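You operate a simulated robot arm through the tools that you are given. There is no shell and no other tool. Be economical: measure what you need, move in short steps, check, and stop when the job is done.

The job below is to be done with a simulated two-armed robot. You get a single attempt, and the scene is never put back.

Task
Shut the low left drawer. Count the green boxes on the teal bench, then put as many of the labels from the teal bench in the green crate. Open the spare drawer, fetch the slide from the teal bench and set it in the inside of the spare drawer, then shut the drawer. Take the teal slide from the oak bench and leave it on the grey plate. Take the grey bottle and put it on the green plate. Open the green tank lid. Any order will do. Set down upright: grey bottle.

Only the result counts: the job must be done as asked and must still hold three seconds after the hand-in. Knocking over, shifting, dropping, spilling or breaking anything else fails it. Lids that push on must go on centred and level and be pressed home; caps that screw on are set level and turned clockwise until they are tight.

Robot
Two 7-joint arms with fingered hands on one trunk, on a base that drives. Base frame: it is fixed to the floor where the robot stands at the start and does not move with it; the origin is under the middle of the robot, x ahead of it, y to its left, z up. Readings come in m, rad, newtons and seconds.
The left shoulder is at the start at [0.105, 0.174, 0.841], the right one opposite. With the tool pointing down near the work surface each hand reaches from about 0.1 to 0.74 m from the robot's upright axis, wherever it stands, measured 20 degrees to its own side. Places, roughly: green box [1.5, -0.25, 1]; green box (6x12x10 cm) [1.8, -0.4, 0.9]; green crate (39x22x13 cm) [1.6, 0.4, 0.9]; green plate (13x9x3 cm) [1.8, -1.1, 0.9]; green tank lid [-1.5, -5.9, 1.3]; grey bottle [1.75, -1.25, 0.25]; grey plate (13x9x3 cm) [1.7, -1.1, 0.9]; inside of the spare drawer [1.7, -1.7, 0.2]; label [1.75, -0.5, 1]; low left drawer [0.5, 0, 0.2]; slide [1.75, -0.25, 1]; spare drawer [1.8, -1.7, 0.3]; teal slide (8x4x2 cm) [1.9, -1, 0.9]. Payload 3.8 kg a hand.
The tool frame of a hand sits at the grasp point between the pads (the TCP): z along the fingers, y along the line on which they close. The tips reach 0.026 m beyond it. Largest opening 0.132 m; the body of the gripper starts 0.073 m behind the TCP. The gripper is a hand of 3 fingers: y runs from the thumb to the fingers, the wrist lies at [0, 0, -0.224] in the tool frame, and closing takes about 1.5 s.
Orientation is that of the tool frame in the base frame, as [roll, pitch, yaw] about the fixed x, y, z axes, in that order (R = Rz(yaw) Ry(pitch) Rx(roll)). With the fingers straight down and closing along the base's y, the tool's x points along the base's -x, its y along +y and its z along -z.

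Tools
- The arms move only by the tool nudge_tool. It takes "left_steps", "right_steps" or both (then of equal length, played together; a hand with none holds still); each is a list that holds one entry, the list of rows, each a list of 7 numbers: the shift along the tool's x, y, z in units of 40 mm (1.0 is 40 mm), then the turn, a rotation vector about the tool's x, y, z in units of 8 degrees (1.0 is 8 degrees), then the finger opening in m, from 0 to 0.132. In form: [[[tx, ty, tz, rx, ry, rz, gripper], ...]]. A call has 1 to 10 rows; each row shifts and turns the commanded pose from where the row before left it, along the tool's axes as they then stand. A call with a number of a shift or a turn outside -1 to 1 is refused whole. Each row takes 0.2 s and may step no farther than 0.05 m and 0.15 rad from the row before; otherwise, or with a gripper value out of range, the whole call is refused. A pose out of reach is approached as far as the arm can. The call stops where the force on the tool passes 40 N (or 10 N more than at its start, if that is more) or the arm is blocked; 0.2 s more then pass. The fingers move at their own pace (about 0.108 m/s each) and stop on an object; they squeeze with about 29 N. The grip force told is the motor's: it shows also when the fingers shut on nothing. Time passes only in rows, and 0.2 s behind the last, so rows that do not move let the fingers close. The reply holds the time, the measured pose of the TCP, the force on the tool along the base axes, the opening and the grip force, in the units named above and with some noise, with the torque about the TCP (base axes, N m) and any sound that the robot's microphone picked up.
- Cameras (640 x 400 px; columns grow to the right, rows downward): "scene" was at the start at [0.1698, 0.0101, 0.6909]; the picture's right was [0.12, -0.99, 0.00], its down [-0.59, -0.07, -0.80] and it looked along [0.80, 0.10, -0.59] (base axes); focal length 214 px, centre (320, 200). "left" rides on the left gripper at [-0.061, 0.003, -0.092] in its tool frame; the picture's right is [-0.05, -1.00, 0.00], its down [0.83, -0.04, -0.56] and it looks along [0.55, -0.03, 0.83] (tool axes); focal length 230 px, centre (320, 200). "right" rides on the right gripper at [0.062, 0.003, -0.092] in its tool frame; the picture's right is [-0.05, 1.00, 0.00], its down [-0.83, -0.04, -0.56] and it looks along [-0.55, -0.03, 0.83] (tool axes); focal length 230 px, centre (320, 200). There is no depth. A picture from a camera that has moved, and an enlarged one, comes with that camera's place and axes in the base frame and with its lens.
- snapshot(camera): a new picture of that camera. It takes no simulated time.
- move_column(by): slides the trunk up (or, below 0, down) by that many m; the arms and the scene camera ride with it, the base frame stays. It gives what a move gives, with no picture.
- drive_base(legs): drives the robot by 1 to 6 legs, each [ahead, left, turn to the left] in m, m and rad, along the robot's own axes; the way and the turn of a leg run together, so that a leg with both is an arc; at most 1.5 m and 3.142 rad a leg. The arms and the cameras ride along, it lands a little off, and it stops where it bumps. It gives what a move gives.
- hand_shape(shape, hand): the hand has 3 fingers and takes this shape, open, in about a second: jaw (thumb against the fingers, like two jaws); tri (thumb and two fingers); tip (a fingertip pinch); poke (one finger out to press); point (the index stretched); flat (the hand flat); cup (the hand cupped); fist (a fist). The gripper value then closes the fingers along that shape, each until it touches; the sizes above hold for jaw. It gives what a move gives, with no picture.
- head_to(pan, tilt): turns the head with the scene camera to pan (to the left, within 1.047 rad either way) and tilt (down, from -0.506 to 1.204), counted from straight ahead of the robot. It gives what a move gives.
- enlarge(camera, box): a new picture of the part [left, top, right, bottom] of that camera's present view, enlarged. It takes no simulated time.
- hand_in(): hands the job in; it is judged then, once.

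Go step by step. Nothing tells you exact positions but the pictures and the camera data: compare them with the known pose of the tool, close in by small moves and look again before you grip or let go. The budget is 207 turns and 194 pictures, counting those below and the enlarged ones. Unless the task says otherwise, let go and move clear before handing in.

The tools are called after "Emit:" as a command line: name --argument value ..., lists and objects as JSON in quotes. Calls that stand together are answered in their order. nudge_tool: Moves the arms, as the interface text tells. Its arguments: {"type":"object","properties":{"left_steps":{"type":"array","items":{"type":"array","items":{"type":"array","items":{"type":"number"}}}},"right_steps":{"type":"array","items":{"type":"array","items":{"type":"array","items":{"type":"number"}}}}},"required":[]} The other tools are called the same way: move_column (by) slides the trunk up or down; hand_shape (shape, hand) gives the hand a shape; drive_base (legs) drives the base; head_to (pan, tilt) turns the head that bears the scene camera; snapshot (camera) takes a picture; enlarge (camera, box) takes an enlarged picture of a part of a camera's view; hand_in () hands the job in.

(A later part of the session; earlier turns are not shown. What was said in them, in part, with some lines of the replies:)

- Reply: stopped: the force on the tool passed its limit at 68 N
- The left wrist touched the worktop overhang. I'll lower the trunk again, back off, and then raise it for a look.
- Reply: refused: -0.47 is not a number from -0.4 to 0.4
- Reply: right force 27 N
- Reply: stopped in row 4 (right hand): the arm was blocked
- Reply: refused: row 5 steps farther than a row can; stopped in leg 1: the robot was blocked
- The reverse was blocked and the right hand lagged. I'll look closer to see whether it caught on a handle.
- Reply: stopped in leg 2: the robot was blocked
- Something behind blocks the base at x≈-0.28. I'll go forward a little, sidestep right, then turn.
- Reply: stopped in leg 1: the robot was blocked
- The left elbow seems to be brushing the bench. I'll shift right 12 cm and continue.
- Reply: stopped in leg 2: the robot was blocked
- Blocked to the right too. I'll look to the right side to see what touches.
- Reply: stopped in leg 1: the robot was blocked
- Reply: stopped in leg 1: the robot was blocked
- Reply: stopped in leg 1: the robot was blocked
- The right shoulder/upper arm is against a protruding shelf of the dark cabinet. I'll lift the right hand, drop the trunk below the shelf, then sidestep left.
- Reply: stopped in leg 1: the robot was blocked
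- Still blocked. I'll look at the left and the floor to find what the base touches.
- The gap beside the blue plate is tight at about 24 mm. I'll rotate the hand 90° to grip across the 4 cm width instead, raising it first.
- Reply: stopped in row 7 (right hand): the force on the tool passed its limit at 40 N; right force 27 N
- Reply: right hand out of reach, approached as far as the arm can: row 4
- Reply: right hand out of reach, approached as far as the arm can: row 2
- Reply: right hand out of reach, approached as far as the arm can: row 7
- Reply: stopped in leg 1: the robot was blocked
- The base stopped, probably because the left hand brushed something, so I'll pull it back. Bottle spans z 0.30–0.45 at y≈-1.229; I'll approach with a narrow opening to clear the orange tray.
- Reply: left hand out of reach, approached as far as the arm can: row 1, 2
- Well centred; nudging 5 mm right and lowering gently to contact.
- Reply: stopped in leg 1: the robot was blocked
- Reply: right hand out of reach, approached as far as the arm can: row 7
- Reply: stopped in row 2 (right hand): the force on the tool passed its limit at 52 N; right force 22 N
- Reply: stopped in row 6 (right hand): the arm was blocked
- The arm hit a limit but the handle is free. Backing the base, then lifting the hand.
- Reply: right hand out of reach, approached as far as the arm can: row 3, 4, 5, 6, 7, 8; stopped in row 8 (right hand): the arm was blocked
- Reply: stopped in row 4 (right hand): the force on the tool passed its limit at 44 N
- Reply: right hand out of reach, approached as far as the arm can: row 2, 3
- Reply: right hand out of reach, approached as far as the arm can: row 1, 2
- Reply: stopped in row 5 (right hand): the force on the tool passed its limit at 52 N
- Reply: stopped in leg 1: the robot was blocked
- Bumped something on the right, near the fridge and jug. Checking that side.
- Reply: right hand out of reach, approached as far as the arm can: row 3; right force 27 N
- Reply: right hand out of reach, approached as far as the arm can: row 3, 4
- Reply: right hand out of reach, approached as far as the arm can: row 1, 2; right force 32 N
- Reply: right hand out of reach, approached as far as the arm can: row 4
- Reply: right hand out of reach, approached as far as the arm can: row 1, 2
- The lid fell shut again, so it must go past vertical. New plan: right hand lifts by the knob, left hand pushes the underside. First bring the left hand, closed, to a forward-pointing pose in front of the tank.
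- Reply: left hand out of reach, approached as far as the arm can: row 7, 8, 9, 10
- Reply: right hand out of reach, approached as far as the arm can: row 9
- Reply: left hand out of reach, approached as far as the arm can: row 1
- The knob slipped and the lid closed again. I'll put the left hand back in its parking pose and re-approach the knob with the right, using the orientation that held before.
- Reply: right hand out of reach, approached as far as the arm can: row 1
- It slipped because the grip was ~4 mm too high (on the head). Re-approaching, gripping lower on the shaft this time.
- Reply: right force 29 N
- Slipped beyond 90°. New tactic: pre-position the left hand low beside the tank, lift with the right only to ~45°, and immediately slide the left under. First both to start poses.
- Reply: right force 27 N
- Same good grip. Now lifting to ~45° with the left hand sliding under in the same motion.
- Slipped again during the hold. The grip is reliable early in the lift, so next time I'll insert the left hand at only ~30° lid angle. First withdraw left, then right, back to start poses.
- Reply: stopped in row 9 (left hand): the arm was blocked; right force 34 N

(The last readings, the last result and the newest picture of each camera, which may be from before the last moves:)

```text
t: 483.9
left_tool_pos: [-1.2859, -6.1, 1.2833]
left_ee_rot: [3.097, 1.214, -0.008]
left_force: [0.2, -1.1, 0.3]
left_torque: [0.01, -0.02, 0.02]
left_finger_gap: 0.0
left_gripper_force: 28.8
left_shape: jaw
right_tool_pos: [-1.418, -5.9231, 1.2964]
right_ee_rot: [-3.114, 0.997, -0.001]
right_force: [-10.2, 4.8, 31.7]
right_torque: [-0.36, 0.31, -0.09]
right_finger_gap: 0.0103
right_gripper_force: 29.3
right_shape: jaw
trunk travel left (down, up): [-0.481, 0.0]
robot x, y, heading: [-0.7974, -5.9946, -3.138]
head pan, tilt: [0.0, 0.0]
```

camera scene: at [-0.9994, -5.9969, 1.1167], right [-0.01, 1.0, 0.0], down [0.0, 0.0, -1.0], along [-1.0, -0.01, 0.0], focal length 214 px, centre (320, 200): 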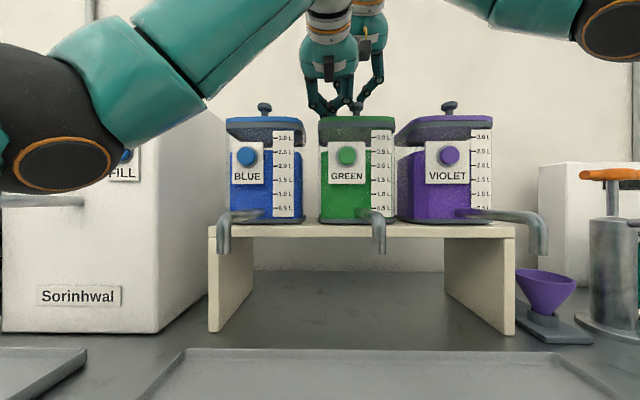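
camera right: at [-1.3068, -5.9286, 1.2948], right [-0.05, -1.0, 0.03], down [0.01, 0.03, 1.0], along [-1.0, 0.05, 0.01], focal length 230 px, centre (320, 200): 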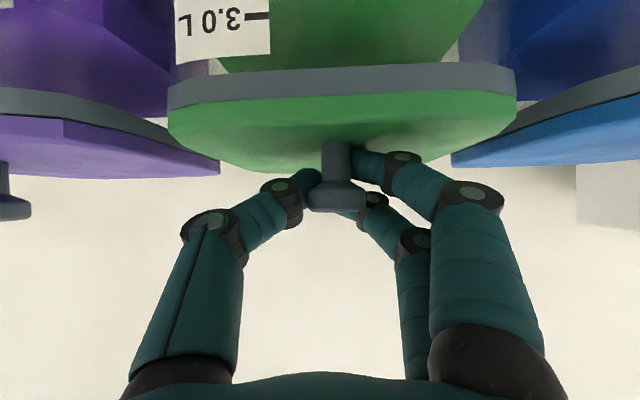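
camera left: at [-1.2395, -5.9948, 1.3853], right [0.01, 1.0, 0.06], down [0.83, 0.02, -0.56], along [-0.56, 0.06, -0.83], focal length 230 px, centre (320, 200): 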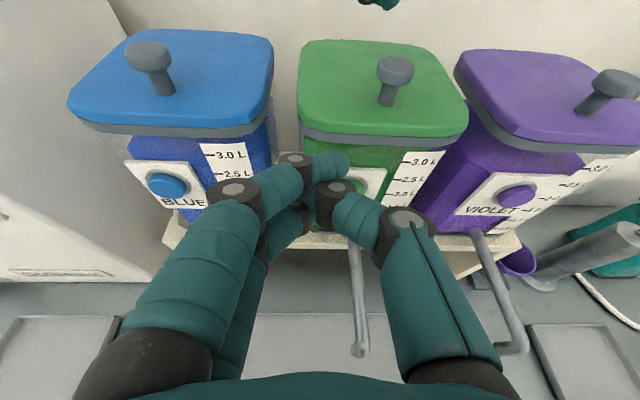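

Good grip. Lifting to ~30° and inserting the left hand beneath the lid edge in one call.

Emit:
nudge_tool --right_steps '[[[-0.13, 0, -0.08, 0, 0, 0, 0.0], [-0.13, 0, -0.08, 0, 0, 0, 0.0], [-0.13, 0, -0.08, 0, 0, 0, 0.0], [-0.39, 0, 0.07, 0, 0.7, 0, 0.0], [-0.38, 0, 0.06, 0, 0.7, 0, 0.0], [0, 0, 0, 0, 0, 0, 0.0], [0, 0, 0, 0, 0, 0, 0.0], [0, 0, 0, 0, 0, 0, 0.0], [0, 0, 0, 0, 0, 0, 0.0], [0, 0, 0, 0, 0, 0, 0.0]]]' --left_steps '[[[0, 0, 0, 0, 0, 0, 0], [0, 0, 0, 0, 0, 0, 0], [0, 0, 0, 0, 0, 0, 0], [0, -0.92, 0, 0, 0, 0, 0], [0, -0.92, 0, 0, 0, 0, 0], [0, -0.9, 0, 0, 0, 0, 0], [-0.35, 0, 0.93, 0, 0, 0, 0], [-0.35, 0, 0.93, 0, 0, 0, 0], [-0.17, 0, 0.47, 0, 0, 0, 0], [-0.55, 0, -0.2, 0, 0, 0, 0]]]'

Emit:
enlarge --camera "scene" --box '[250, 0, 470, 165]'

```text
t: 486.3
left_tool_pos: [-1.4085, -6.0324, 1.2994]
left_ee_rot: [3.06, 1.207, 0.024]
left_force: [4.7, -1.0, -2.3]
left_torque: [-0.02, 0.11, -0.1]
left_finger_gap: 0.0005
left_gripper_force: 28.9
left_shape: jaw
right_tool_pos: [-1.4457, -5.9217, 1.3327]
right_ee_rot: [-3.117, 0.795, -0.011]
right_force: [-8.5, 4.7, -1.4]
right_torque: [0.0, -0.01, -0.01]
right_finger_gap: 0.003
right_gripper_force: 28.4
right_shape: jaw
trunk travel left (down, up): [-0.481, 0.0]
robot x, y, heading: [-0.7999, -5.9943, -3.133]
head pan, tilt: [0.0, 0.0]
stopped in row 10 (left hand): the arm was blocked; the commanded pose is now the measured one
```

```text
2.42 times, centred on (360, 82) of scene
camera zoom: at [-0.9962, -5.9901, 1.1308], right [0.07, 1.0, 0.0], down [-0.16, 0.01, -0.99], along [-0.98, 0.07, 0.16], focal length 520 px, centre (223, 485)
```

zoom: 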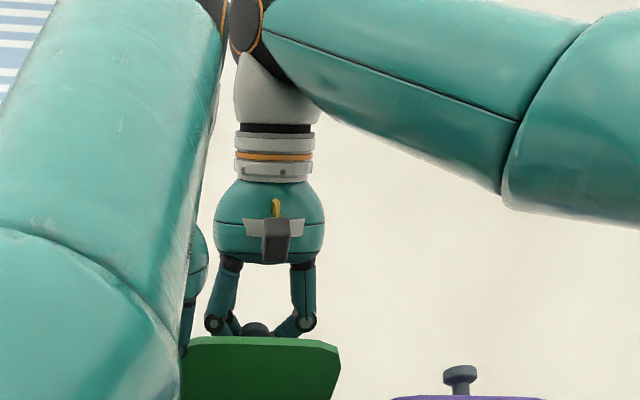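

The left arm jammed beside the lid; the right still holds it at ~38°. I'll back the left out to its parking pose and move the right along the exact path that worked the first time.

Emit:
nudge_tool --left_steps '[[[0, 0.1, -0.9, 0, 0, 0, 0], [0, 0.1, -0.9, 0, 0, 0, 0], [0, 0.1, -0.9, 0, 0, 0, 0], [-0.6, 0.1, -0.2, 0, 0, 0, 0], [-0.6, 0.1, -0.2, 0, 0, 0, 0], [-0.6, 0, -0.2, 0, 0, 0, 0], [0, 0, 0, 0, 0, 0, 0], [0, 0, 0, 0, 0, 0, 0]]]' --right_steps '[[[-0.2, 0, 0.13, 0, -0.1, 0, 0.0], [-0.2, 0, 0.13, 0, -0.1, 0, 0.0], [-0.2, 0, 0.13, 0, -0.1, 0, 0.0], [-0.23, 0, 0.21, 0, -0.1, 0, 0.0], [-0.23, 0, 0.21, 0, -0.1, 0, 0.0], [-0.23, 0, 0.21, 0, -0.1, 0, 0.0], [-0.17, 0, 0.17, 0, 0, 0, 0.0], [-0.17, 0, 0.17, 0, 0, 0, 0.0]]]'

Emit:
head_to --pan 0 --tilt 0

Emit:
enlarge --camera "scene" --box '[250, 0, 470, 165]'

```text
t: 488.1
left_tool_pos: [-1.3049, -6.0397, 1.4203]
left_ee_rot: [3.079, 1.215, 0.043]
left_force: [-0.1, -0.6, 0.6]
left_torque: [-0.02, 0.06, -0.02]
left_finger_gap: 0.0001
left_gripper_force: 29.0
left_shape: jaw
right_tool_pos: [-1.5267, -5.9238, 1.3471]
right_ee_rot: [-3.114, 0.881, -0.003]
right_force: [-0.9, 0.3, -1.3]
right_torque: [0.02, -0.03, 0.03]
right_finger_gap: 0.0035
right_gripper_force: 29.2
right_shape: jaw
trunk travel left (down, up): [-0.481, 0.0]
robot x, y, heading: [-0.7986, -5.9963, -3.132]
head pan, tilt: [0.0, 0.0]
```

```text
t: 488.7
left_tool_pos: [-1.3038, -6.0394, 1.4206]
left_ee_rot: [3.08, 1.216, 0.044]
left_force: [0.1, 0.0, 0.5]
left_torque: [0.03, -0.03, -0.01]
left_finger_gap: 0.0
left_gripper_force: 29.2
left_shape: jaw
right_tool_pos: [-1.5273, -5.9215, 1.3466]
right_ee_rot: [-3.116, 0.88, -0.003]
right_force: [0.1, 1.1, -0.2]
right_torque: [0.0, 0.0, 0.0]
right_finger_gap: 0.0031
right_gripper_force: 29.0
right_shape: jaw
trunk travel left (down, up): [-0.481, 0.0]
robot x, y, heading: [-0.8008, -5.9941, -3.133]
head pan, tilt: [0.0, 0.0]
```

```text
2.42 times, centred on (360, 82) of scene
camera zoom: at [-0.9827, -5.9919, 1.1493], right [0.06, 1.0, 0.0], down [-0.38, 0.02, -0.92], along [-0.92, 0.06, 0.39], focal length 520 px, centre (223, 485)
```

zoom: 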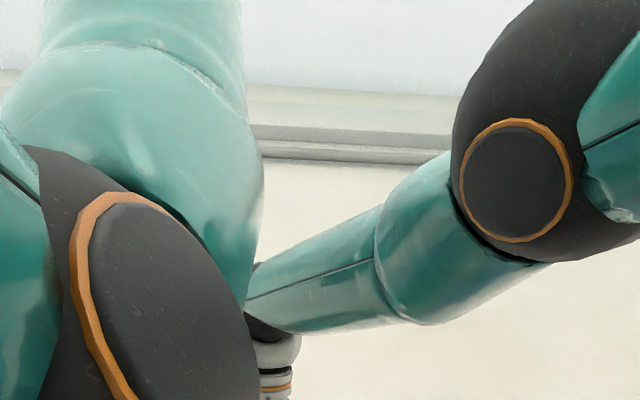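

The left arm is tipping my head camera; I'll use the right camera to see the lid.

Emit:
snapshot --camera "right"

```text
4 pictures are left
camera right: at [-1.4171, -5.9293, 1.3556], right [-0.06, -1.0, 0.02], down [-0.1, 0.03, 0.99], along [-0.99, 0.05, -0.1], focal length 230 px, centre (320, 200)
```

right: 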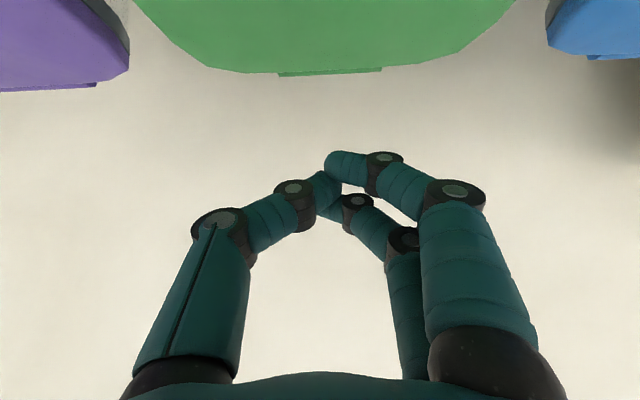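

Key finding: the hinge tab is visible at x≈-1.545, so my arc radius was too small (true r≈0.133) — that's why the knob slipped. Resetting both hands to start poses to redo the lift on the right arc.

Emit:
nudge_tool --left_steps '[[[0.785, 0.19, 0.145, 0, 0, -0.11, 0], [0.785, 0.19, 0.145, 0, 0, -0.11, 0], [0.785, 0.19, 0.145, 0, 0, -0.11, 0], [0.785, 0.19, 0.145, 0, 0, -0.11, 0], [0, 0, 0, 0, 0, 0, 0], [0, 0, 0, 0, 0, 0, 0]]]' --right_steps '[[[0, 0, -0.4, 0, 0, 0, 0.06], [0.59, 0, -0.7, 0, -0.19, 0, 0.06], [0.59, 0, -0.7, 0, -0.19, 0, 0.06], [0.59, 0, -0.7, 0, -0.19, 0, 0.06], [0.59, 0, -0.7, 0, -0.19, 0, 0.06], [0, 0, 0, 0, 0, 0, 0.06]]]'

```text
t: 489.6
left_tool_pos: [-1.2908, -6.1109, 1.3368]
left_ee_rot: [3.127, 1.281, 0.213]
left_force: [0.0, 0.4, -0.4]
left_torque: [0.0, -0.02, 0.01]
left_finger_gap: 0.0001
left_gripper_force: 28.6
left_shape: jaw
right_tool_pos: [-1.4253, -5.9242, 1.3577]
right_ee_rot: [-3.115, 0.947, -0.004]
right_force: [-0.4, -0.1, 0.5]
right_torque: [-0.04, -0.03, -0.02]
right_finger_gap: 0.0595
right_gripper_force: 0.1
right_shape: jaw
trunk travel left (down, up): [-0.481, 0.0]
robot x, y, heading: [-0.7987, -5.9988, -3.133]
head pan, tilt: [0.0, 0.0]
stopped in row 4 (left hand): the arm was blocked; the commanded pose is now the measured one
```

Left parked back with its orientation fixed; right descends onto the knob and grips.

Emit:
nudge_tool --left_steps '[[[-0.64, -0.42, -0.19, 0.49, 0, 0.15, 0], [-0.64, -0.42, -0.19, 0.49, 0, 0.15, 0], [-0.64, -0.42, -0.19, 0.49, 0, 0.15, 0], [0, 0, 0, 0, 0, 0, 0], [0, 0, 0, 0, 0, 0, 0], [0, 0, 0, 0, 0, 0, 0], [0, 0, 0, 0, 0, 0, 0], [0, 0, 0, 0, 0, 0, 0]]]' --right_steps '[[[0.45, 0, 0.24, 0, -0.15, 0, 0.055], [0.45, 0, 0.24, 0, -0.15, 0, 0.055], [0.45, 0, 0.24, 0, 0, 0, 0.055], [0, 0, 0, 0, 0, 0, 0.055], [0, 0, 0, 0, 0, 0, 0.03], [0, 0, 0, 0, 0, 0, 0.0], [0, 0, 0, 0, 0, 0, 0.0], [0, 0, 0, 0, 0, 0, 0.0]]]'

```text
t: 491.4
left_tool_pos: [-1.3039, -6.0694, 1.413]
left_ee_rot: [3.13, 1.275, 0.024]
left_force: [-0.9, -0.3, 0.0]
left_torque: [0.0, -0.01, 0.02]
left_finger_gap: 0.0001
left_gripper_force: 28.9
left_shape: jaw
right_tool_pos: [-1.4189, -5.9215, 1.2969]
right_ee_rot: [-3.115, 0.993, -0.004]
right_force: [-10.4, 3.5, 31.4]
right_torque: [-0.32, 0.22, -0.09]
right_finger_gap: 0.0074
right_gripper_force: 29.6
right_shape: jaw
trunk travel left (down, up): [-0.481, 0.0]
robot x, y, heading: [-0.8004, -5.9956, -3.131]
head pan, tilt: [0.0, 0.0]
```

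Solid grip. Lifting on the corrected arc to ~40°, then the left slides under in the same call.

Emit:
nudge_tool --right_steps '[[[-0.56, 0, -0.11, 0, 0.5, 0, 0.0], [-0.57, 0, -0.05, 0, 0.5, 0, 0.0], [-0.575, 0, 0.01, 0, 0.5, 0, 0.0], [-0.57, 0, 0.07, 0, 0.5, 0, 0.0], [0, 0, 0, 0, 0, 0, 0.0], [0, 0, 0, 0, 0, 0, 0.0], [0, 0, 0, 0, 0, 0, 0.0], [0, 0, 0, 0, 0, 0, 0.0], [0, 0, 0, 0, 0, 0, 0.0], [0, 0, 0, 0, 0, 0, 0.0]]]' --left_steps '[[[0, 0, 0, 0, 0, 0, 0], [0, 0, 0, 0, 0, 0, 0], [0, 0, 0, 0, 0, 0, 0], [0, 0, 0, 0, 0, 0, 0], [0.95, -0.6, 0.29, 0, 0, 0, 0], [0.95, -0.6, 0.29, 0, 0, 0, 0], [0.95, -0.6, 0.29, 0, 0, 0, 0], [-0.28, -0.1, 0.91, 0, 0, 0, 0], [-0.28, 0, 0.91, 0, 0, 0, 0], [-0.28, 0, 0.91, 0, 0, 0, 0]]]'

Emit:
snapshot --camera "left"

```text
t: 492.9
left_tool_pos: [-1.3166, -6.0603, 1.3452]
left_ee_rot: [3.0, 1.314, -0.012]
left_force: [0.1, 0.8, -0.9]
left_torque: [-0.03, 0.05, 0.08]
left_finger_gap: 0.0
left_gripper_force: 29.2
left_shape: jaw
right_tool_pos: [-1.4705, -5.9254, 1.3659]
right_ee_rot: [-3.119, 0.721, -0.006]
right_force: [-0.1, -0.8, 0.5]
right_torque: [0.03, 0.04, 0.0]
right_finger_gap: 0.0006
right_gripper_force: 29.2
right_shape: jaw
right hand out of reach, approached as far as the arm can: row 4
trunk travel left (down, up): [-0.481, 0.0]
robot x, y, heading: [-0.7969, -5.9903, -3.13]
head pan, tilt: [0.0, 0.0]
stopped in row 7 (left hand): the arm was blocked; the commanded pose is now the measured one
```

```text
3 pictures are left
camera left: at [-1.243, -6.0514, 1.4294], right [-0.14, 0.99, 0.01], down [0.74, 0.11, -0.67], along [-0.66, -0.08, -0.75], focal length 230 px, centre (320, 200)
```

left: 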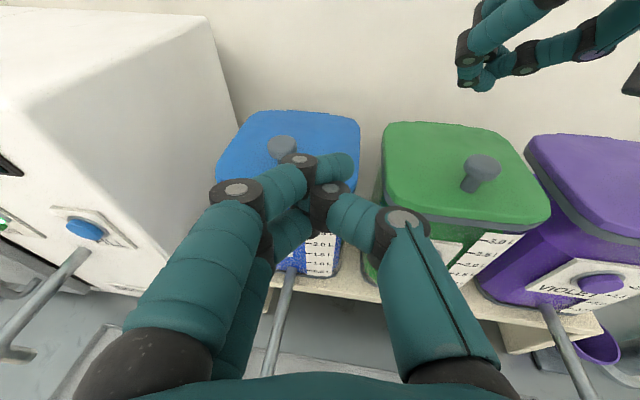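

The knob keeps slipping, but in the first run it was the hand's camera under the lid edge that propped it up. More reach would let me push it past vertical, so I'll lift both hands clear and see how much closer the base can get.

Emit:
nudge_tool --left_steps '[[[-0.75, 0, -0.3, 0, 0, 0, 0], [-0.75, 0, -0.3, 0, 0, 0, 0], [-0.75, 0, -0.3, 0, 0, 0, 0]]]' --right_steps '[[[0.2, 0, -0.6, 0, 0, 0, 0.06], [0.3, 0, -0.8, 0, 0, 0, 0.06], [0.3, 0, -0.8, 0, -0.5, 0, 0.06]]]'

Emit:
drive_base --legs '[[0.1, -0.06, 0]]'

```text
t: 493.7
left_tool_pos: [-1.3046, -6.0562, 1.4413]
left_ee_rot: [2.994, 1.315, -0.014]
left_force: [-0.4, -0.6, 0.3]
left_torque: [-0.02, 0.02, -0.01]
left_finger_gap: 0.0
left_gripper_force: 28.8
left_shape: jaw
right_tool_pos: [-1.3887, -5.924, 1.4081]
right_ee_rot: [-3.118, 0.787, -0.007]
right_force: [0.7, -1.0, 0.7]
right_torque: [-0.04, 0.0, -0.01]
right_finger_gap: 0.0594
right_gripper_force: 0.1
right_shape: jaw
trunk travel left (down, up): [-0.481, 0.0]
robot x, y, heading: [-0.7988, -5.9939, -3.132]
head pan, tilt: [0.0, 0.0]
```

```text
t: 494.9
left_tool_pos: [-1.4047, -5.9977, 1.4396]
left_ee_rot: [3.0, 1.314, -0.008]
left_force: [0.1, -0.9, 0.6]
left_torque: [0.01, 0.0, 0.01]
left_finger_gap: 0.0004
left_gripper_force: 28.7
left_shape: jaw
right_tool_pos: [-1.4891, -5.8663, 1.4083]
right_ee_rot: [-3.118, 0.788, -0.007]
right_force: [0.4, 0.0, -0.4]
right_torque: [0.0, 0.02, 0.02]
right_finger_gap: 0.0594
right_gripper_force: 0.1
right_shape: jaw
trunk travel left (down, up): [-0.481, 0.0]
robot x, y, heading: [-0.8994, -5.9381, -3.129]
head pan, tilt: [0.0, 0.0]
```

The base can come much closer with no bump, so reach is no longer the limit. I'll back 10 cm, clear the left hand to the side, and grip the knob again; then the base itself will drive the lid over.

Emit:
drive_base --legs '[[-0.1, 0, 0]]'

Emit:
nudge_tool --left_steps '[[[0, 0.9, -0.2, 0, 0, 0, 0], [0, 0.9, -0.2, 0, 0, 0, 0], [0, 0.9, -0.2, 0, 0, 0, 0], [0, 0.5, 0, 0, 0, 0, 0], [0, 0, 0, 0, 0, 0, 0], [0, 0, 0, 0, 0, 0, 0], [0, 0, 0, 0, 0, 0, 0], [0, 0, 0, 0, 0, 0, 0], [0, 0, 0, 0, 0, 0, 0], [0, 0, 0, 0, 0, 0, 0]]]' --right_steps '[[[0, 0, 0, 0, -0.5, 0, 0.055], [0, 0.5, 0, 0, -0.5, 0, 0.055], [0, 0.5, 0, 0, -0.47, 0, 0.055], [0, 0.5, 0, 0, 0, 0, 0.055], [0, 0, 0, 0, 0, 0, 0.055], [0, 0, 0, 0, 0, 0, 0.055], [0, 0, 0, 0, 0, 0, 0.055], [0, 0, 0, 0, 0, 0, 0.055], [0, 0, 0, 0, 0, 0, 0.055], [0, 0, 0, 0, 0, 0, 0.055]]]'

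```text
t: 496.0
left_tool_pos: [-1.3078, -5.9968, 1.4378]
left_ee_rot: [3.0, 1.309, -0.008]
left_force: [0.1, -0.5, -0.4]
left_torque: [-0.01, -0.01, -0.01]
left_finger_gap: 0.0
left_gripper_force: 29.3
left_shape: jaw
right_tool_pos: [-1.3931, -5.8654, 1.405]
right_ee_rot: [-3.117, 0.783, -0.004]
right_force: [-0.3, 0.0, -0.1]
right_torque: [-0.01, 0.02, 0.01]
right_finger_gap: 0.0592
right_gripper_force: 0.0
right_shape: jaw
trunk travel left (down, up): [-0.481, 0.0]
robot x, y, heading: [-0.7978, -5.935, -3.134]
head pan, tilt: [0.0, 0.0]
```

```text
t: 498.2
left_tool_pos: [-1.2673, -6.1223, 1.4498]
left_ee_rot: [3.0, 1.311, -0.008]
left_force: [-0.8, 0.9, -0.5]
left_torque: [0.0, 0.0, 0.03]
left_finger_gap: 0.0002
left_gripper_force: 28.4
left_shape: jaw
right_tool_pos: [-1.3914, -5.9253, 1.4061]
right_ee_rot: [-3.11, 0.99, 0.004]
right_force: [-0.2, -0.1, -0.2]
right_torque: [-0.01, -0.03, 0.03]
right_finger_gap: 0.0558
right_gripper_force: 0.1
right_shape: jaw
trunk travel left (down, up): [-0.481, 0.0]
robot x, y, heading: [-0.8001, -5.9376, -3.134]
head pan, tilt: [0.0, 0.0]
```

Moving the base in 10 cm first so the arm stays folded, then descending to the knob and gripping.

Emit:
drive_base --legs '[[0.1, 0, 0]]'

Emit:
nudge_tool --right_steps '[[[0.8, 0, -0.5, 0, 0, 0, 0.055], [0.8, 0, -0.3, 0, 0, 0, 0.055], [0.5, 0, -0.2, 0, 0, 0, 0.055], [0, 0, 0, 0, 0, 0, 0.055]]]'

```text
t: 499.4
left_tool_pos: [-1.365, -6.1208, 1.4517]
left_ee_rot: [3.0, 1.315, -0.012]
left_force: [0.0, -0.4, -0.1]
left_torque: [-0.01, -0.02, -0.01]
left_finger_gap: 0.0
left_gripper_force: 28.5
left_shape: jaw
right_tool_pos: [-1.4903, -5.9267, 1.4073]
right_ee_rot: [-3.109, 0.99, 0.003]
right_force: [-0.5, 0.3, 0.1]
right_torque: [-0.02, 0.0, 0.0]
right_finger_gap: 0.0554
right_gripper_force: 0.1
right_shape: jaw
trunk travel left (down, up): [-0.481, 0.0]
robot x, y, heading: [-0.8979, -5.9349, -3.13]
head pan, tilt: [0.0, 0.0]
```

```text
t: 500.4
left_tool_pos: [-1.3649, -6.1218, 1.4499]
left_ee_rot: [3.0, 1.314, -0.011]
left_force: [1.4, -0.2, 0.0]
left_torque: [0.0, 0.03, 0.02]
left_finger_gap: 0.0
left_gripper_force: 29.3
left_shape: jaw
right_tool_pos: [-1.4119, -5.9272, 1.3577]
right_ee_rot: [-3.111, 0.991, 0.003]
right_force: [0.6, 0.2, -0.5]
right_torque: [-0.01, -0.03, 0.03]
right_finger_gap: 0.0557
right_gripper_force: 0.1
right_shape: jaw
trunk travel left (down, up): [-0.481, 0.0]
robot x, y, heading: [-0.8995, -5.9359, -3.13]
head pan, tilt: [0.0, 0.0]
```

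Emit:
nudge_tool --right_steps '[[[0.4, 0, 0.31, 0, 0, 0, 0.055], [0.4, 0, 0.31, 0, 0, 0, 0.055], [0.4, 0, 0.32, 0, 0, 0, 0.055], [0, 0, 0, 0, 0, 0, 0.055], [0, 0, 0, 0, 0, 0, 0.03], [0, 0, 0, 0, 0, 0, 0.0], [0, 0, 0, 0, 0, 0, 0.0], [0, 0, 0, 0, 0, 0, 0.0], [0, 0, 0, 0, 0, 0, 0.0]]]'

```text
t: 502.4
left_tool_pos: [-1.3665, -6.1211, 1.4491]
left_ee_rot: [2.998, 1.312, -0.013]
left_force: [0.0, 0.1, 0.1]
left_torque: [-0.02, 0.03, -0.03]
left_finger_gap: 0.0
left_gripper_force: 29.3
left_shape: jaw
right_tool_pos: [-1.4179, -5.9233, 1.2967]
right_ee_rot: [-3.115, 0.994, -0.003]
right_force: [-11.1, 6.7, 17.1]
right_torque: [-0.03, 0.19, -0.08]
right_finger_gap: 0.0078
right_gripper_force: 29.1
right_shape: jaw
trunk travel left (down, up): [-0.481, 0.0]
robot x, y, heading: [-0.8945, -5.9339, -3.13]
head pan, tilt: [0.0, 0.0]
```

Gripped. Lifting ~25° without pitching, then sweeping the hand toward the wall so its camera housing pushes the lid's edge up, as in the first run.

Emit:
nudge_tool --right_steps '[[[-0.57, 0, -0.09, 0, 0, 0, 0.0], [-0.575, 0, -0.01, 0, 0, 0, 0.0], [-0.28, 0, 0.04, 0, 0, 0, 0.0], [-0.24, 0, 0.44, 0, 0, 0, 0.0], [-0.24, 0, 0.44, 0, 0, 0, 0.0], [-0.24, 0, 0.44, 0, 0, 0, 0.0], [-0.27, 0, 0.42, 0, 0, 0, 0.0], [-0.27, 0, 0.42, 0, 0, 0, 0.0], [-0.27, 0, 0.42, 0, 0, 0, 0.0], [-0.27, 0, 0.42, 0, 0, 0, 0.0]]]'

Emit:
snapshot --camera "right"

```text
t: 504.6
left_tool_pos: [-1.3669, -6.1217, 1.4482]
left_ee_rot: [3.001, 1.312, -0.009]
left_force: [0.1, 0.1, 0.9]
left_torque: [-0.03, -0.02, -0.02]
left_finger_gap: 0.0002
left_gripper_force: 28.7
left_shape: jaw
right_tool_pos: [-1.5848, -5.9232, 1.3414]
right_ee_rot: [-3.112, 0.99, 0.002]
right_force: [0.5, -1.1, -0.1]
right_torque: [0.04, -0.02, 0.01]
right_finger_gap: 0.0015
right_gripper_force: 29.0
right_shape: jaw
trunk travel left (down, up): [-0.481, 0.0]
robot x, y, heading: [-0.8967, -5.9345, -3.135]
head pan, tilt: [0.0, 0.0]
```

```text
2 pictures are left
camera right: at [-1.4738, -5.9301, 1.3389], right [-0.05, -1.0, 0.03], down [0.01, 0.03, 1.0], along [-1.0, 0.05, 0.01], focal length 230 px, centre (320, 200)
```

right: 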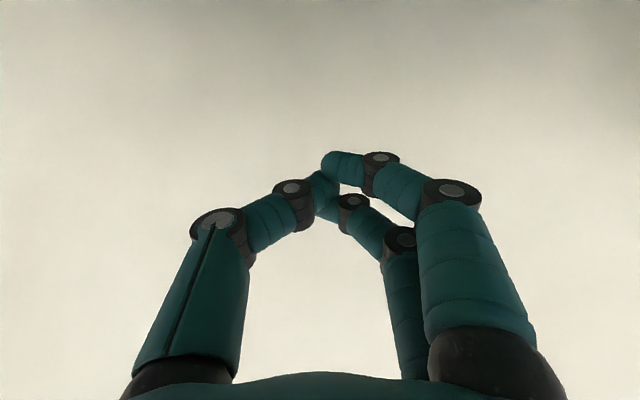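

Insight: the fingertips reach 26 mm past the TCP, so I was caging behind the shaft instead of pinching the knob's head. I'll pinch the head itself (TCP ≈(-1.398,1.317)), which pivots freely about y, and follow the arc. First lift back and bring the base 5 cm closer.

Emit:
nudge_tool --right_steps '[[[-0.3, 0, -0.3, 0, 0, 0, 0.055], [0.45, 0, -0.86, 0, 0, 0, 0.055], [0.45, 0, -0.86, 0, 0, 0, 0.055], [0.45, 0, -0.86, 0, 0, 0, 0.055], [0.45, 0, -0.86, 0, 0, 0, 0.055], [0.45, 0, -0.6, 0, 0, 0, 0.055]]]'

Emit:
drive_base --legs '[[0.05, 0, 0]]'

```text
t: 506.0
left_tool_pos: [-1.3644, -6.1213, 1.4497]
left_ee_rot: [2.999, 1.315, -0.011]
left_force: [0.3, -0.1, -0.1]
left_torque: [0.01, -0.02, 0.01]
left_finger_gap: 0.0001
left_gripper_force: 28.7
left_shape: jaw
right_tool_pos: [-1.3964, -5.9262, 1.3727]
right_ee_rot: [-3.11, 0.99, 0.004]
right_force: [-0.1, 1.7, 0.7]
right_torque: [-0.03, 0.02, -0.01]
right_finger_gap: 0.0543
right_gripper_force: 0.1
right_shape: jaw
trunk travel left (down, up): [-0.481, 0.0]
robot x, y, heading: [-0.8968, -5.9387, -3.131]
head pan, tilt: [0.0, 0.0]
```

```text
t: 506.9
left_tool_pos: [-1.4132, -6.1224, 1.4521]
left_ee_rot: [2.999, 1.316, -0.01]
left_force: [0.2, 0.5, 0.3]
left_torque: [0.02, 0.0, 0.02]
left_finger_gap: 0.0
left_gripper_force: 28.8
left_shape: jaw
right_tool_pos: [-1.4459, -5.927, 1.3744]
right_ee_rot: [-3.111, 0.992, 0.003]
right_force: [-0.3, 0.3, -0.4]
right_torque: [-0.01, 0.01, -0.01]
right_finger_gap: 0.0549
right_gripper_force: 0.1
right_shape: jaw
trunk travel left (down, up): [-0.481, 0.0]
robot x, y, heading: [-0.9458, -5.9375, -3.13]
head pan, tilt: [0.0, 0.0]
```

Emit:
nudge_tool --right_steps '[[[0.93, 0, -0.11, 0, 0, 0, 0.055], [0.93, 0, -0.11, 0, 0, 0, 0.055], [0, 0, 0, 0, 0, 0, 0.055], [0, 0, 0, 0, 0, 0, 0.04], [0, 0, 0, 0, 0, 0, 0.02], [0, 0, 0, 0, 0, 0, 0.01], [0, 0, 0, 0, 0, 0, 0.01], [0, 0, 0, 0, 0, 0, 0.01]]]'

```text
t: 508.7
left_tool_pos: [-1.4148, -6.1217, 1.4502]
left_ee_rot: [2.997, 1.315, -0.011]
left_force: [-0.6, -0.2, 0.7]
left_torque: [0.0, 0.02, 0.01]
left_finger_gap: 0.0
left_gripper_force: 28.9
left_shape: jaw
right_tool_pos: [-1.3993, -5.9256, 1.3168]
right_ee_rot: [-3.111, 0.992, 0.001]
right_force: [2.2, 1.6, 1.4]
right_torque: [-0.02, 0.0, -0.04]
right_finger_gap: 0.0074
right_gripper_force: 29.4
right_shape: jaw
trunk travel left (down, up): [-0.481, 0.0]
robot x, y, heading: [-0.9466, -5.935, -3.13]
head pan, tilt: [0.0, 0.0]
```

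Emit:
enlarge --camera "right" --box '[220, 90, 460, 250]'

```text
2.50 times, centred on (340, 170) of right
camera zoom: at [-1.2891, -5.9324, 1.3141], right [-0.05, -1.0, 0.03], down [0.01, 0.03, 1.0], along [-1.0, 0.05, 0.01], focal length 575 px, centre (270, 275)
```

zoom: 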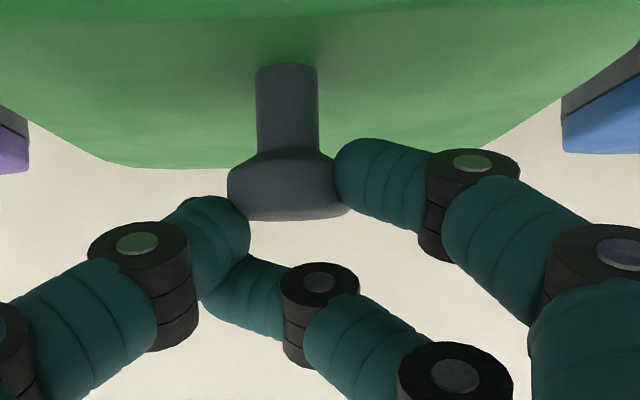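

Now I see it: one finger pinches the head and the other passes above it. Lowering ~11 mm puts one finger under the head and the other on it.

Emit:
nudge_tool --right_steps '[[[0, 0, 0, 0, 0, 0, 0.04], [0, 0, 0, 0, 0, 0, 0.055], [0.18, 0, 0.24, 0, 0, 0, 0.055], [0, 0, 0, 0, 0, 0, 0.055], [0, 0, 0, 0, 0, 0, 0.03], [0, 0, 0, 0, 0, 0, 0.0], [0, 0, 0, 0, 0, 0, 0.0], [0, 0, 0, 0, 0, 0, 0.0], [0, 0, 0, 0, 0, 0, 0.0]]]'

```text
t: 510.7
left_tool_pos: [-1.4151, -6.1225, 1.4501]
left_ee_rot: [3.0, 1.315, -0.009]
left_force: [1.1, 0.0, 0.0]
left_torque: [0.02, 0.0, 0.0]
left_finger_gap: 0.0
left_gripper_force: 29.3
left_shape: jaw
right_tool_pos: [-1.4046, -5.9262, 1.3046]
right_ee_rot: [-3.111, 0.991, 0.006]
right_force: [-2.6, -1.0, -1.3]
right_torque: [-0.02, -0.03, 0.15]
right_finger_gap: 0.0175
right_gripper_force: 28.7
right_shape: jaw
trunk travel left (down, up): [-0.481, 0.0]
robot x, y, heading: [-0.9505, -5.9359, -3.132]
head pan, tilt: [0.0, 0.0]
```

A real pinch now (gap 17.5 mm). Rotating rigidly with the lid about the hinge in small steps.

Emit:
nudge_tool --right_steps '[[[-0.26, 0, -0.055, 0, 0.5, 0, 0.0], [-0.26, 0, -0.055, 0, 0.5, 0, 0.0], [-0.26, 0, -0.055, 0, 0.5, 0, 0.0], [-0.26, 0, -0.055, 0, 0.5, 0, 0.0], [-0.26, 0, -0.055, 0, 0.5, 0, 0.0], [-0.26, 0, -0.055, 0, 0.5, 0, 0.0]]]'

```text
t: 512.1
left_tool_pos: [-1.4141, -6.1222, 1.4516]
left_ee_rot: [2.997, 1.315, -0.012]
left_force: [0.1, -1.1, 0.1]
left_torque: [0.01, 0.0, 0.02]
left_finger_gap: 0.0
left_gripper_force: 28.6
left_shape: jaw
right_tool_pos: [-1.4349, -5.9258, 1.3583]
right_ee_rot: [-3.12, 0.573, -0.011]
right_force: [4.6, 1.0, 1.8]
right_torque: [-0.02, -0.13, 0.14]
right_finger_gap: 0.0177
right_gripper_force: 29.0
right_shape: jaw
trunk travel left (down, up): [-0.481, 0.0]
robot x, y, heading: [-0.9458, -5.9346, -3.137]
head pan, tilt: [0.0, 0.0]
```

Holding firmly (gap 17.7 mm) at ~24°. Continuing to ~40°.

Emit:
nudge_tool --right_steps '[[[-0.26, 0, -0.055, 0, 0.5, 0, 0.0], [-0.26, 0, -0.055, 0, 0.5, 0, 0.0], [-0.26, 0, -0.055, 0, 0.5, 0, 0.0], [-0.26, 0, -0.055, 0, 0.5, 0, 0.0]]]'

```text
t: 513.1
left_tool_pos: [-1.4121, -6.1213, 1.4518]
left_ee_rot: [2.996, 1.32, -0.013]
left_force: [-0.3, 0.1, 0.2]
left_torque: [0.0, 0.02, 0.01]
left_finger_gap: 0.0
left_gripper_force: 28.8
left_shape: jaw
right_tool_pos: [-1.4639, -5.9266, 1.3835]
right_ee_rot: [-3.121, 0.325, -0.011]
right_force: [8.3, 6.1, 9.1]
right_torque: [0.07, -0.2, 0.09]
right_finger_gap: 0.018
right_gripper_force: 29.4
right_shape: jaw
right hand out of reach, approached as far as the arm can: row 4
trunk travel left (down, up): [-0.481, 0.0]
robot x, y, heading: [-0.9485, -5.9342, -3.137]
head pan, tilt: [0.0, 0.0]
```

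About 38° with a firm grip. Alternating small base advances with upward nudges along the arc.

Emit:
drive_base --legs '[[0.015, 0, 0]]'

Emit:
nudge_tool --right_steps '[[[-0.1, 0, -0.12, 0, 0, 0, 0.0], [-0.1, 0, -0.12, 0, 0, 0, 0.0]]]'

Emit:
drive_base --legs '[[0.02, 0, 0]]'

Emit:
nudge_tool --right_steps '[[[-0.1, 0, -0.1, 0, 0, 0, 0.0], [-0.1, 0, -0.05, 0, 0, 0, 0.0]]]'

```text
t: 513.9
left_tool_pos: [-1.4344, -6.1207, 1.4457]
left_ee_rot: [2.995, 1.308, -0.014]
left_force: [0.2, 0.9, 1.2]
left_torque: [0.02, 0.01, -0.02]
left_finger_gap: 0.0
left_gripper_force: 28.9
left_shape: jaw
right_tool_pos: [-1.4888, -5.9268, 1.3726]
right_ee_rot: [-3.12, 0.308, -0.015]
right_force: [-9.3, 8.7, -19.3]
right_torque: [-0.08, 0.07, 0.07]
right_finger_gap: 0.0085
right_gripper_force: 28.9
right_shape: jaw
trunk travel left (down, up): [-0.481, 0.0]
robot x, y, heading: [-0.9609, -5.9357, -3.135]
head pan, tilt: [0.0, 0.0]
```

```text
t: 514.5
left_tool_pos: [-1.4378, -6.1228, 1.446]
left_ee_rot: [2.998, 1.307, -0.01]
left_force: [-0.2, -0.1, -0.5]
left_torque: [0.0, -0.03, -0.02]
left_finger_gap: 0.0001
left_gripper_force: 29.0
left_shape: jaw
right_tool_pos: [-1.4957, -5.9242, 1.3791]
right_ee_rot: [-3.117, 0.302, -0.014]
right_force: [-15.7, 2.1, -33.4]
right_torque: [0.05, 0.09, 0.03]
right_finger_gap: 0.0073
right_gripper_force: 28.6
right_shape: jaw
right hand out of reach, approached as far as the arm can: row 2
trunk travel left (down, up): [-0.481, 0.0]
robot x, y, heading: [-0.9606, -5.9327, -3.13]
head pan, tilt: [0.0, 0.0]
```

```text
t: 515.3
left_tool_pos: [-1.4543, -6.1214, 1.4499]
left_ee_rot: [2.998, 1.311, -0.012]
left_force: [0.7, -0.2, -0.2]
left_torque: [0.0, 0.0, 0.02]
left_finger_gap: 0.0
left_gripper_force: 29.3
left_shape: jaw
right_tool_pos: [-1.5091, -5.9238, 1.3847]
right_ee_rot: [-3.119, 0.312, -0.016]
right_force: [-6.6, 2.8, -21.8]
right_torque: [0.04, 0.01, 0.16]
right_finger_gap: 0.0077
right_gripper_force: 29.6
right_shape: jaw
trunk travel left (down, up): [-0.481, 0.0]
robot x, y, heading: [-0.9825, -5.9355, -3.129]
head pan, tilt: [0.0, 0.0]
```

```text
t: 515.9
left_tool_pos: [-1.455, -6.1248, 1.448]
left_ee_rot: [3.002, 1.31, -0.01]
left_force: [-0.4, 0.8, -0.5]
left_torque: [0.03, 0.0, 0.0]
left_finger_gap: 0.0002
left_gripper_force: 29.2
left_shape: jaw
right_tool_pos: [-1.5092, -5.9226, 1.3847]
right_ee_rot: [-3.115, 0.306, -0.017]
right_force: [-7.7, -4.4, -28.1]
right_torque: [0.09, 0.06, 0.05]
right_finger_gap: 0.0079
right_gripper_force: 29.4
right_shape: jaw
right hand out of reach, approached as far as the arm can: row 1, 2
trunk travel left (down, up): [-0.481, 0.0]
robot x, y, heading: [-0.983, -5.9394, -3.128]
head pan, tilt: [0.0, 0.0]
```

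Now the fingers are hooked under the head with the hand nearly vertical, lid ≈60°. The rest of the arc is almost horizontal, so I'll advance the base in small steps.

Emit:
drive_base --legs '[[0.035, 0, 0]]'

Emit:
drive_base --legs '[[0.03, 0, 0]]'

```text
t: 516.7
left_tool_pos: [-1.485, -6.1234, 1.4488]
left_ee_rot: [2.999, 1.314, -0.01]
left_force: [0.3, 0.6, 0.2]
left_torque: [0.02, 0.03, -0.01]
left_finger_gap: 0.0002
left_gripper_force: 28.8
left_shape: jaw
right_tool_pos: [-1.5399, -5.9218, 1.389]
right_ee_rot: [-3.117, 0.315, -0.015]
right_force: [-0.3, -0.4, -11.5]
right_torque: [-0.02, -0.04, 0.04]
right_finger_gap: 0.0081
right_gripper_force: 29.3
right_shape: jaw
trunk travel left (down, up): [-0.481, 0.0]
robot x, y, heading: [-1.0135, -5.9388, -3.136]
head pan, tilt: [0.0, 0.0]
```

```text
t: 517.8
left_tool_pos: [-1.4963, -6.1221, 1.4548]
left_ee_rot: [2.994, 1.326, -0.015]
left_force: [0.6, 0.7, 1.1]
left_torque: [-0.01, -0.02, 0.0]
left_finger_gap: 0.0
left_gripper_force: 28.9
left_shape: jaw
right_tool_pos: [-1.5529, -5.9212, 1.3871]
right_ee_rot: [-3.113, 0.308, -0.016]
right_force: [0.2, 0.8, -2.7]
right_torque: [-0.05, -0.06, 0.04]
right_finger_gap: 0.0087
right_gripper_force: 29.3
right_shape: jaw
trunk travel left (down, up): [-0.481, 0.0]
robot x, y, heading: [-1.0456, -5.932, -3.13]
head pan, tilt: [0.0, 0.0]
stopped in leg 1: the force on the tool passed its limit at 40 N (the readings are from after the stop); the commanded pose is now the measured one
```

Lid ≈80°, grip intact. Finishing with small arm moves past vertical.

Emit:
nudge_tool --right_steps '[[[-0.23, 0, 0.1, 0, 0, 0, 0.0], [-0.23, 0, 0.1, 0, 0, 0, 0.0], [-0.23, 0, 0.12, 0, 0, 0, 0.0], [-0.23, 0, 0.14, 0, 0, 0, 0.0]]]'

```text
t: 518.9
left_tool_pos: [-1.4946, -6.1253, 1.4566]
left_ee_rot: [2.996, 1.329, -0.01]
left_force: [0.0, 0.8, 0.4]
left_torque: [0.01, -0.03, -0.02]
left_finger_gap: 0.0
left_gripper_force: 29.4
left_shape: jaw
right_tool_pos: [-1.5693, -5.9127, 1.3786]
right_ee_rot: [-3.118, 0.315, 0.001]
right_force: [3.5, -11.2, 9.2]
right_torque: [-0.38, -0.65, 0.06]
right_finger_gap: 0.0094
right_gripper_force: 29.3
right_shape: jaw
right hand out of reach, approached as far as the arm can: row 1, 2, 3, 4
trunk travel left (down, up): [-0.481, 0.0]
robot x, y, heading: [-1.0407, -5.9369, -3.133]
head pan, tilt: [0.0, 0.0]
stopped in row 4 (right hand): the force on the tool passed its limit at 41 N (the readings are from after the stop); the commanded pose is now the measured one
```

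Emit:
drive_base --legs '[[0.03, 0, 0]]'

Emit:
snapshot --camera "left"

```text
t: 520.2
left_tool_pos: [-1.4903, -6.1247, 1.4605]
left_ee_rot: [2.993, 1.336, -0.012]
left_force: [-0.4, 0.5, 1.3]
left_torque: [0.02, 0.02, 0.04]
left_finger_gap: 0.0
left_gripper_force: 29.0
left_shape: jaw
right_tool_pos: [-1.5645, -5.914, 1.3784]
right_ee_rot: [-3.116, 0.314, 0.009]
right_force: [1.2, -4.4, 5.9]
right_torque: [-0.22, -0.23, -0.04]
right_finger_gap: 0.0083
right_gripper_force: 29.2
right_shape: jaw
trunk travel left (down, up): [-0.481, 0.0]
robot x, y, heading: [-1.051, -5.941, -3.128]
head pan, tilt: [0.0, 0.0]
stopped in leg 1: the force on the tool passed its limit at 42 N (the readings are from after the stop); the commanded pose is now the measured one
```

```text
0 pictures are left
camera left: at [-1.4158, -6.1153, 1.5432], right [-0.14, 0.99, 0.02], down [0.72, 0.11, -0.68], along [-0.68, -0.08, -0.73], focal length 230 px, centre (320, 200)
```

left: 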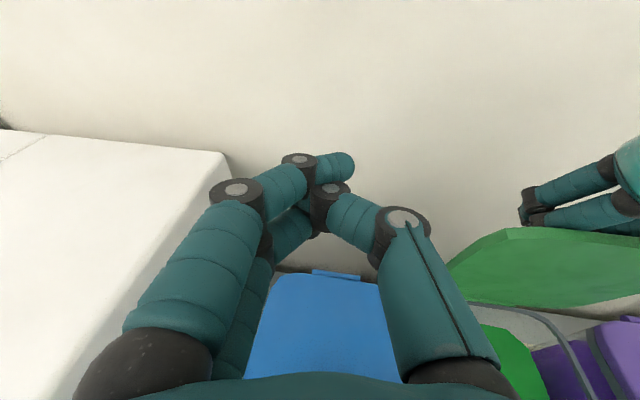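

No pictures left, but that last view shows the lid near-vertical (~80°) with the fingers behind it. The block was the arm's height limit; pitching the hand a little gives reach to carry it past vertical.

Emit:
nudge_tool --right_steps '[[[0, 0, -0.16, 0, -0.7, 0, 0.0], [0, 0, -0.16, 0, -0.7, 0, 0.0], [-0.18, 0, 0.14, 0, 0, 0, 0.0], [-0.18, 0, 0.14, 0, 0, 0, 0.0]]]'

```text
t: 521.4
left_tool_pos: [-1.4918, -6.1254, 1.4603]
left_ee_rot: [2.995, 1.335, -0.012]
left_force: [-0.1, -0.1, 1.0]
left_torque: [-0.04, 0.0, -0.02]
left_finger_gap: 0.0
left_gripper_force: 29.2
left_shape: jaw
right_tool_pos: [-1.5771, -5.9162, 1.3872]
right_ee_rot: [-3.116, 0.506, 0.018]
right_force: [3.1, -8.1, 0.6]
right_torque: [-0.13, -0.3, -0.03]
right_finger_gap: 0.0089
right_gripper_force: 29.1
right_shape: jaw
trunk travel left (down, up): [-0.481, 0.0]
robot x, y, heading: [-1.0514, -5.9367, -3.131]
head pan, tilt: [0.0, 0.0]
stopped in row 4 (right hand): the arm was blocked; the commanded pose is now the measured one
```

Emit:
nudge_tool --right_steps '[[[0, 0.12, 0, 0, 0, 0, 0.0], [-0.18, 0, 0.16, 0, -0.1, 0, 0.0], [-0.18, 0, 0.18, 0, 0, 0, 0.0], [-0.16, 0, 0.2, 0, 0, 0, 0.0]]]'

```text
t: 522.6
left_tool_pos: [-1.4904, -6.1242, 1.4603]
left_ee_rot: [2.994, 1.337, -0.013]
left_force: [0.0, -0.2, 0.4]
left_torque: [0.01, 0.01, 0.02]
left_finger_gap: 0.0
left_gripper_force: 28.8
left_shape: jaw
right_tool_pos: [-1.6074, -5.9175, 1.379]
right_ee_rot: [-3.111, 0.518, 0.017]
right_force: [-0.9, -0.1, 0.7]
right_torque: [0.02, 0.03, 0.0]
right_finger_gap: 0.0082
right_gripper_force: 28.3
right_shape: jaw
trunk travel left (down, up): [-0.481, 0.0]
robot x, y, heading: [-1.0524, -5.9354, -3.128]
head pan, tilt: [0.0, 0.0]
stopped in row 4 (right hand): the arm was blocked; the commanded pose is now the measured one
```

The TCP is at 116° on the arc (lid ≈100°, past vertical) and forces are near zero. Now open the fingers and lift the hand straight up clear of the knob.

Emit:
nudge_tool --right_steps '[[[0, 0, 0, 0, 0, 0, 0.03], [0, 0, 0, 0, 0, 0, 0.06], [0, 0, 0, 0, 0, 0, 0.06], [-0.215, 0, -0.38, 0, 0, 0, 0.06], [-0.215, 0, -0.38, 0, 0, 0, 0.06]]]'

```text
t: 524.0
left_tool_pos: [-1.492, -6.1244, 1.46]
left_ee_rot: [2.992, 1.336, -0.015]
left_force: [0.3, 0.4, 0.8]
left_torque: [0.0, 0.04, 0.0]
left_finger_gap: 0.0
left_gripper_force: 29.2
left_shape: jaw
right_tool_pos: [-1.6029, -5.9141, 1.4011]
right_ee_rot: [-3.113, 0.521, 0.016]
right_force: [-0.2, -0.8, -0.8]
right_torque: [-0.01, 0.01, 0.01]
right_finger_gap: 0.0595
right_gripper_force: 0.1
right_shape: jaw
right hand out of reach, approached as far as the arm can: row 5
trunk travel left (down, up): [-0.481, 0.0]
robot x, y, heading: [-1.0475, -5.9365, -3.128]
head pan, tilt: [0.0, 0.0]
stopped in row 5 (right hand): the arm was blocked; the commanded pose is now the measured one
```

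Emit:
nudge_tool --right_steps '[[[-0.78, 0, 0, 0, -1, 0, 0.06], [-0.78, 0, 0, 0, -1, 0, 0.06], [-0.78, 0, 0, 0, -1, 0, 0.06]]]'

```text
t: 525.0
left_tool_pos: [-1.4911, -6.1257, 1.4592]
left_ee_rot: [2.993, 1.335, -0.014]
left_force: [0.0, -0.3, 0.3]
left_torque: [0.03, -0.01, 0.02]
left_finger_gap: 0.0
left_gripper_force: 28.4
left_shape: jaw
right_tool_pos: [-1.6776, -5.9174, 1.4586]
right_ee_rot: [-3.098, 0.94, 0.034]
right_force: [-0.1, 0.5, -0.2]
right_torque: [0.0, 0.0, 0.01]
right_finger_gap: 0.0593
right_gripper_force: 0.1
right_shape: jaw
trunk travel left (down, up): [-0.481, 0.0]
robot x, y, heading: [-1.0506, -5.9352, -3.131]
head pan, tilt: [0.0, 0.0]
stopped in row 3 (right hand): the arm was blocked; the commanded pose is now the measured one
```

Hand is above the lid's top edge. Retreating up and back along the tool axis.

Emit:
nudge_tool --right_steps '[[[-0.1, 0, -0.5, 0, 0, 0, 0.06], [0, 0, -0.9, 0, 0, 0, 0.06], [0, 0, -0.9, 0, 0, 0, 0.06], [0.3, 0, -0.9, 0, 0, 0, 0.06], [0.5, 0, -0.8, 0, 0, 0, 0.06], [0.5, 0, -0.8, 0, 0, 0, 0.06]]]'

```text
t: 526.6
left_tool_pos: [-1.4912, -6.1235, 1.4587]
left_ee_rot: [2.994, 1.336, -0.015]
left_force: [0.2, -0.2, 0.1]
left_torque: [-0.03, 0.03, -0.02]
left_finger_gap: 0.0002
left_gripper_force: 29.3
left_shape: jaw
right_tool_pos: [-1.4914, -5.9207, 1.5322]
right_ee_rot: [-3.094, 0.939, 0.037]
right_force: [-0.5, -0.6, -0.6]
right_torque: [-0.04, -0.03, 0.01]
right_finger_gap: 0.0594
right_gripper_force: 0.0
right_shape: jaw
trunk travel left (down, up): [-0.481, 0.0]
robot x, y, heading: [-1.048, -5.9369, -3.123]
head pan, tilt: [0.0, 0.0]
stopped in row 6 (right hand): the arm was blocked; the commanded pose is now the measured one
```

Clear. With no pictures left I'll verify by touch: back the base off, then lower closed fingertips where the closed lid's knob would be.

Emit:
drive_base --legs '[[-0.2, 0, 0]]'

Emit:
nudge_tool --right_steps '[[[0.35, 0, 0.87, 0, 0, 0, 0.0], [0.35, 0, 0.87, 0, 0, 0, 0.0], [0.35, 0, 0.87, 0, 0, 0, 0.0], [0.35, 0, 0.87, 0, 0, 0, 0.0], [0.35, 0, 0.87, 0, 0, 0, 0.0], [0.35, 0, 0.8, 0, 0, 0, 0.0]]]'

```text
t: 528.2
left_tool_pos: [-1.3224, -6.1235, 1.4496]
left_ee_rot: [2.995, 1.314, -0.009]
left_force: [0.4, -0.1, 0.7]
left_torque: [-0.01, -0.04, 0.01]
left_finger_gap: 0.0001
left_gripper_force: 28.5
left_shape: jaw
right_tool_pos: [-1.3263, -5.9165, 1.5223]
right_ee_rot: [-3.098, 0.918, 0.039]
right_force: [0.7, 0.1, 0.2]
right_torque: [-0.02, -0.01, 0.01]
right_finger_gap: 0.0594
right_gripper_force: 0.1
right_shape: jaw
trunk travel left (down, up): [-0.481, 0.0]
robot x, y, heading: [-0.8555, -5.9346, -3.122]
head pan, tilt: [0.0, 0.0]
```

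```text
t: 529.6
left_tool_pos: [-1.3211, -6.1228, 1.4497]
left_ee_rot: [2.995, 1.314, -0.01]
left_force: [0.1, -0.5, 0.7]
left_torque: [0.0, 0.05, 0.02]
left_finger_gap: 0.0
left_gripper_force: 28.8
left_shape: jaw
right_tool_pos: [-1.4389, -5.9128, 1.3317]
right_ee_rot: [-3.096, 0.918, 0.038]
right_force: [0.5, 0.2, 0.9]
right_torque: [0.0, -0.02, 0.01]
right_finger_gap: 0.0
right_gripper_force: 29.5
right_shape: jaw
trunk travel left (down, up): [-0.481, 0.0]
robot x, y, heading: [-0.8565, -5.9367, -3.129]
head pan, tilt: [0.0, 0.0]
```

Emit:
nudge_tool --right_steps '[[[0.4, 0, 0.3, 0, 0, 0, 0.0], [0.4, 0, 0.3, 0, 0, 0, 0.0], [0.4, 0, 0.3, 0, 0, 0, 0.0]]]'

```text
t: 530.4
left_tool_pos: [-1.3167, -6.1236, 1.4547]
left_ee_rot: [2.996, 1.324, -0.007]
left_force: [-0.7, 0.0, 0.2]
left_torque: [-0.01, -0.01, 0.02]
left_finger_gap: 0.0
left_gripper_force: 28.8
left_shape: jaw
right_tool_pos: [-1.4356, -5.914, 1.2839]
right_ee_rot: [-3.107, 0.946, 0.033]
right_force: [-9.9, -3.6, 34.4]
right_torque: [0.32, 0.45, 0.15]
right_finger_gap: 0.0002
right_gripper_force: 29.0
right_shape: jaw
trunk travel left (down, up): [-0.481, 0.0]
robot x, y, heading: [-0.8529, -5.9312, -3.131]
head pan, tilt: [0.0, 0.0]
```

Contact at lid-top height suggests the lid may be closed. I'll cross-check by sweeping toward the wall at z≈1.36, where an upright lid would be felt.

Emit:
nudge_tool --right_steps '[[[-0.51, 0, -0.37, 0, 0, 0, 0.0], [-0.51, 0, -0.37, 0, 0, 0, 0.0], [-0.51, 0, -0.37, 0, 0, 0, 0.0], [-0.44, 0, 0.61, 0, 0, 0, 0.0], [-0.44, 0, 0.61, 0, 0, 0, 0.0], [-0.44, 0, 0.61, 0, 0, 0, 0.0], [-0.44, 0, 0.61, 0, 0, 0, 0.0]]]'

```text
t: 532.0
left_tool_pos: [-1.3141, -6.1239, 1.4539]
left_ee_rot: [2.998, 1.322, -0.007]
left_force: [-0.1, 0.7, -0.1]
left_torque: [0.02, -0.01, 0.02]
left_finger_gap: 0.0001
left_gripper_force: 28.9
left_shape: jaw
right_tool_pos: [-1.5514, -5.9177, 1.3497]
right_ee_rot: [-3.094, 0.928, 0.042]
right_force: [13.6, -1.0, 4.3]
right_torque: [0.04, 0.08, -0.05]
right_finger_gap: 0.0
right_gripper_force: 29.3
right_shape: jaw
trunk travel left (down, up): [-0.481, 0.0]
robot x, y, heading: [-0.8569, -5.93, -3.126]
head pan, tilt: [0.0, 0.0]
```

Firm contact at x≈-1.57, z≈1.33 — exactly where a lid resting open at about 107° would be (the same sweep with a closed lid met nothing). The lid is open. Retreating straight forward, clear of it.

Emit:
nudge_tool --right_steps '[[[0.44, 0, -0.61, 0, 0, 0, 0.0], [0.44, 0, -0.61, 0, 0, 0, 0.0], [0.44, 0, -0.61, 0, 0, 0, 0.0], [0.44, 0, -0.61, 0, 0, 0, 0.0], [0.44, 0, -0.61, 0, 0, 0, 0.0], [0.0, 0, -0.8, 0, 0, 0, 0.0]]]'

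Emit:
drive_base --legs '[[-0.3, 0, 0]]'

```text
t: 533.4
left_tool_pos: [-1.3198, -6.1216, 1.4512]
left_ee_rot: [2.996, 1.317, -0.012]
left_force: [-0.5, -0.6, 0.9]
left_torque: [0.01, 0.01, 0.0]
left_finger_gap: 0.0
left_gripper_force: 29.6
left_shape: jaw
right_tool_pos: [-1.3809, -5.9131, 1.3691]
right_ee_rot: [-3.096, 0.919, 0.038]
right_force: [0.2, -0.1, -0.5]
right_torque: [-0.02, 0.0, -0.02]
right_finger_gap: 0.0
right_gripper_force: 29.8
right_shape: jaw
trunk travel left (down, up): [-0.481, 0.0]
robot x, y, heading: [-0.8514, -5.9303, -3.13]
head pan, tilt: [0.0, 0.0]
```

```text
t: 535.4
left_tool_pos: [-1.0234, -6.1169, 1.4499]
left_ee_rot: [2.994, 1.314, -0.013]
left_force: [-0.4, 1.2, 0.5]
left_torque: [-0.03, 0.0, 0.03]
left_finger_gap: 0.0
left_gripper_force: 28.9
left_shape: jaw
right_tool_pos: [-1.0836, -5.9083, 1.3672]
right_ee_rot: [-3.097, 0.917, 0.032]
right_force: [-0.1, -0.1, -1.3]
right_torque: [0.01, 0.05, -0.02]
right_finger_gap: 0.0
right_gripper_force: 29.0
right_shape: jaw
trunk travel left (down, up): [-0.481, 0.0]
robot x, y, heading: [-0.55, -5.9294, -3.134]
head pan, tilt: [0.0, 0.0]
```

All parts are done and both hands are clear, so I'm handing in.

Emit:
hand_in

```text
The job is handed in.
```

I finished every part of the job and handed it in; only the open tank lid is unconfirmed by a picture, because I ran out of them.

- **Drawers:** the low left drawer is shut. The spare drawer was opened, the slide from the teal bench set inside, and the drawer shut again.
- **Labels:** I counted two green boxes on the teal bench (the tall one with a clip and the one marked SLIDES), so I put two labels, NO. 59 and NO. 26, in the green crate.
- **Teal slide:** it is on the grey plate.
- **Grey bottle:** it stands upright on the green plate.
- **Green tank lid:** it fell shut several times before I got it past upright. At the end I checked by touch:
  - A sweep towards the wall met something firm where an open lid would be. The same sweep had met nothing when the lid was shut.
  - An earlier touch from above met something at about the height of a shut lid. I judged the lid open, but I am less sure of it than of the rest.

On the way to the tank the base bumped something near the white jug by the fridge. The pictures afterwards showed the jug upright and apparently unmoved.
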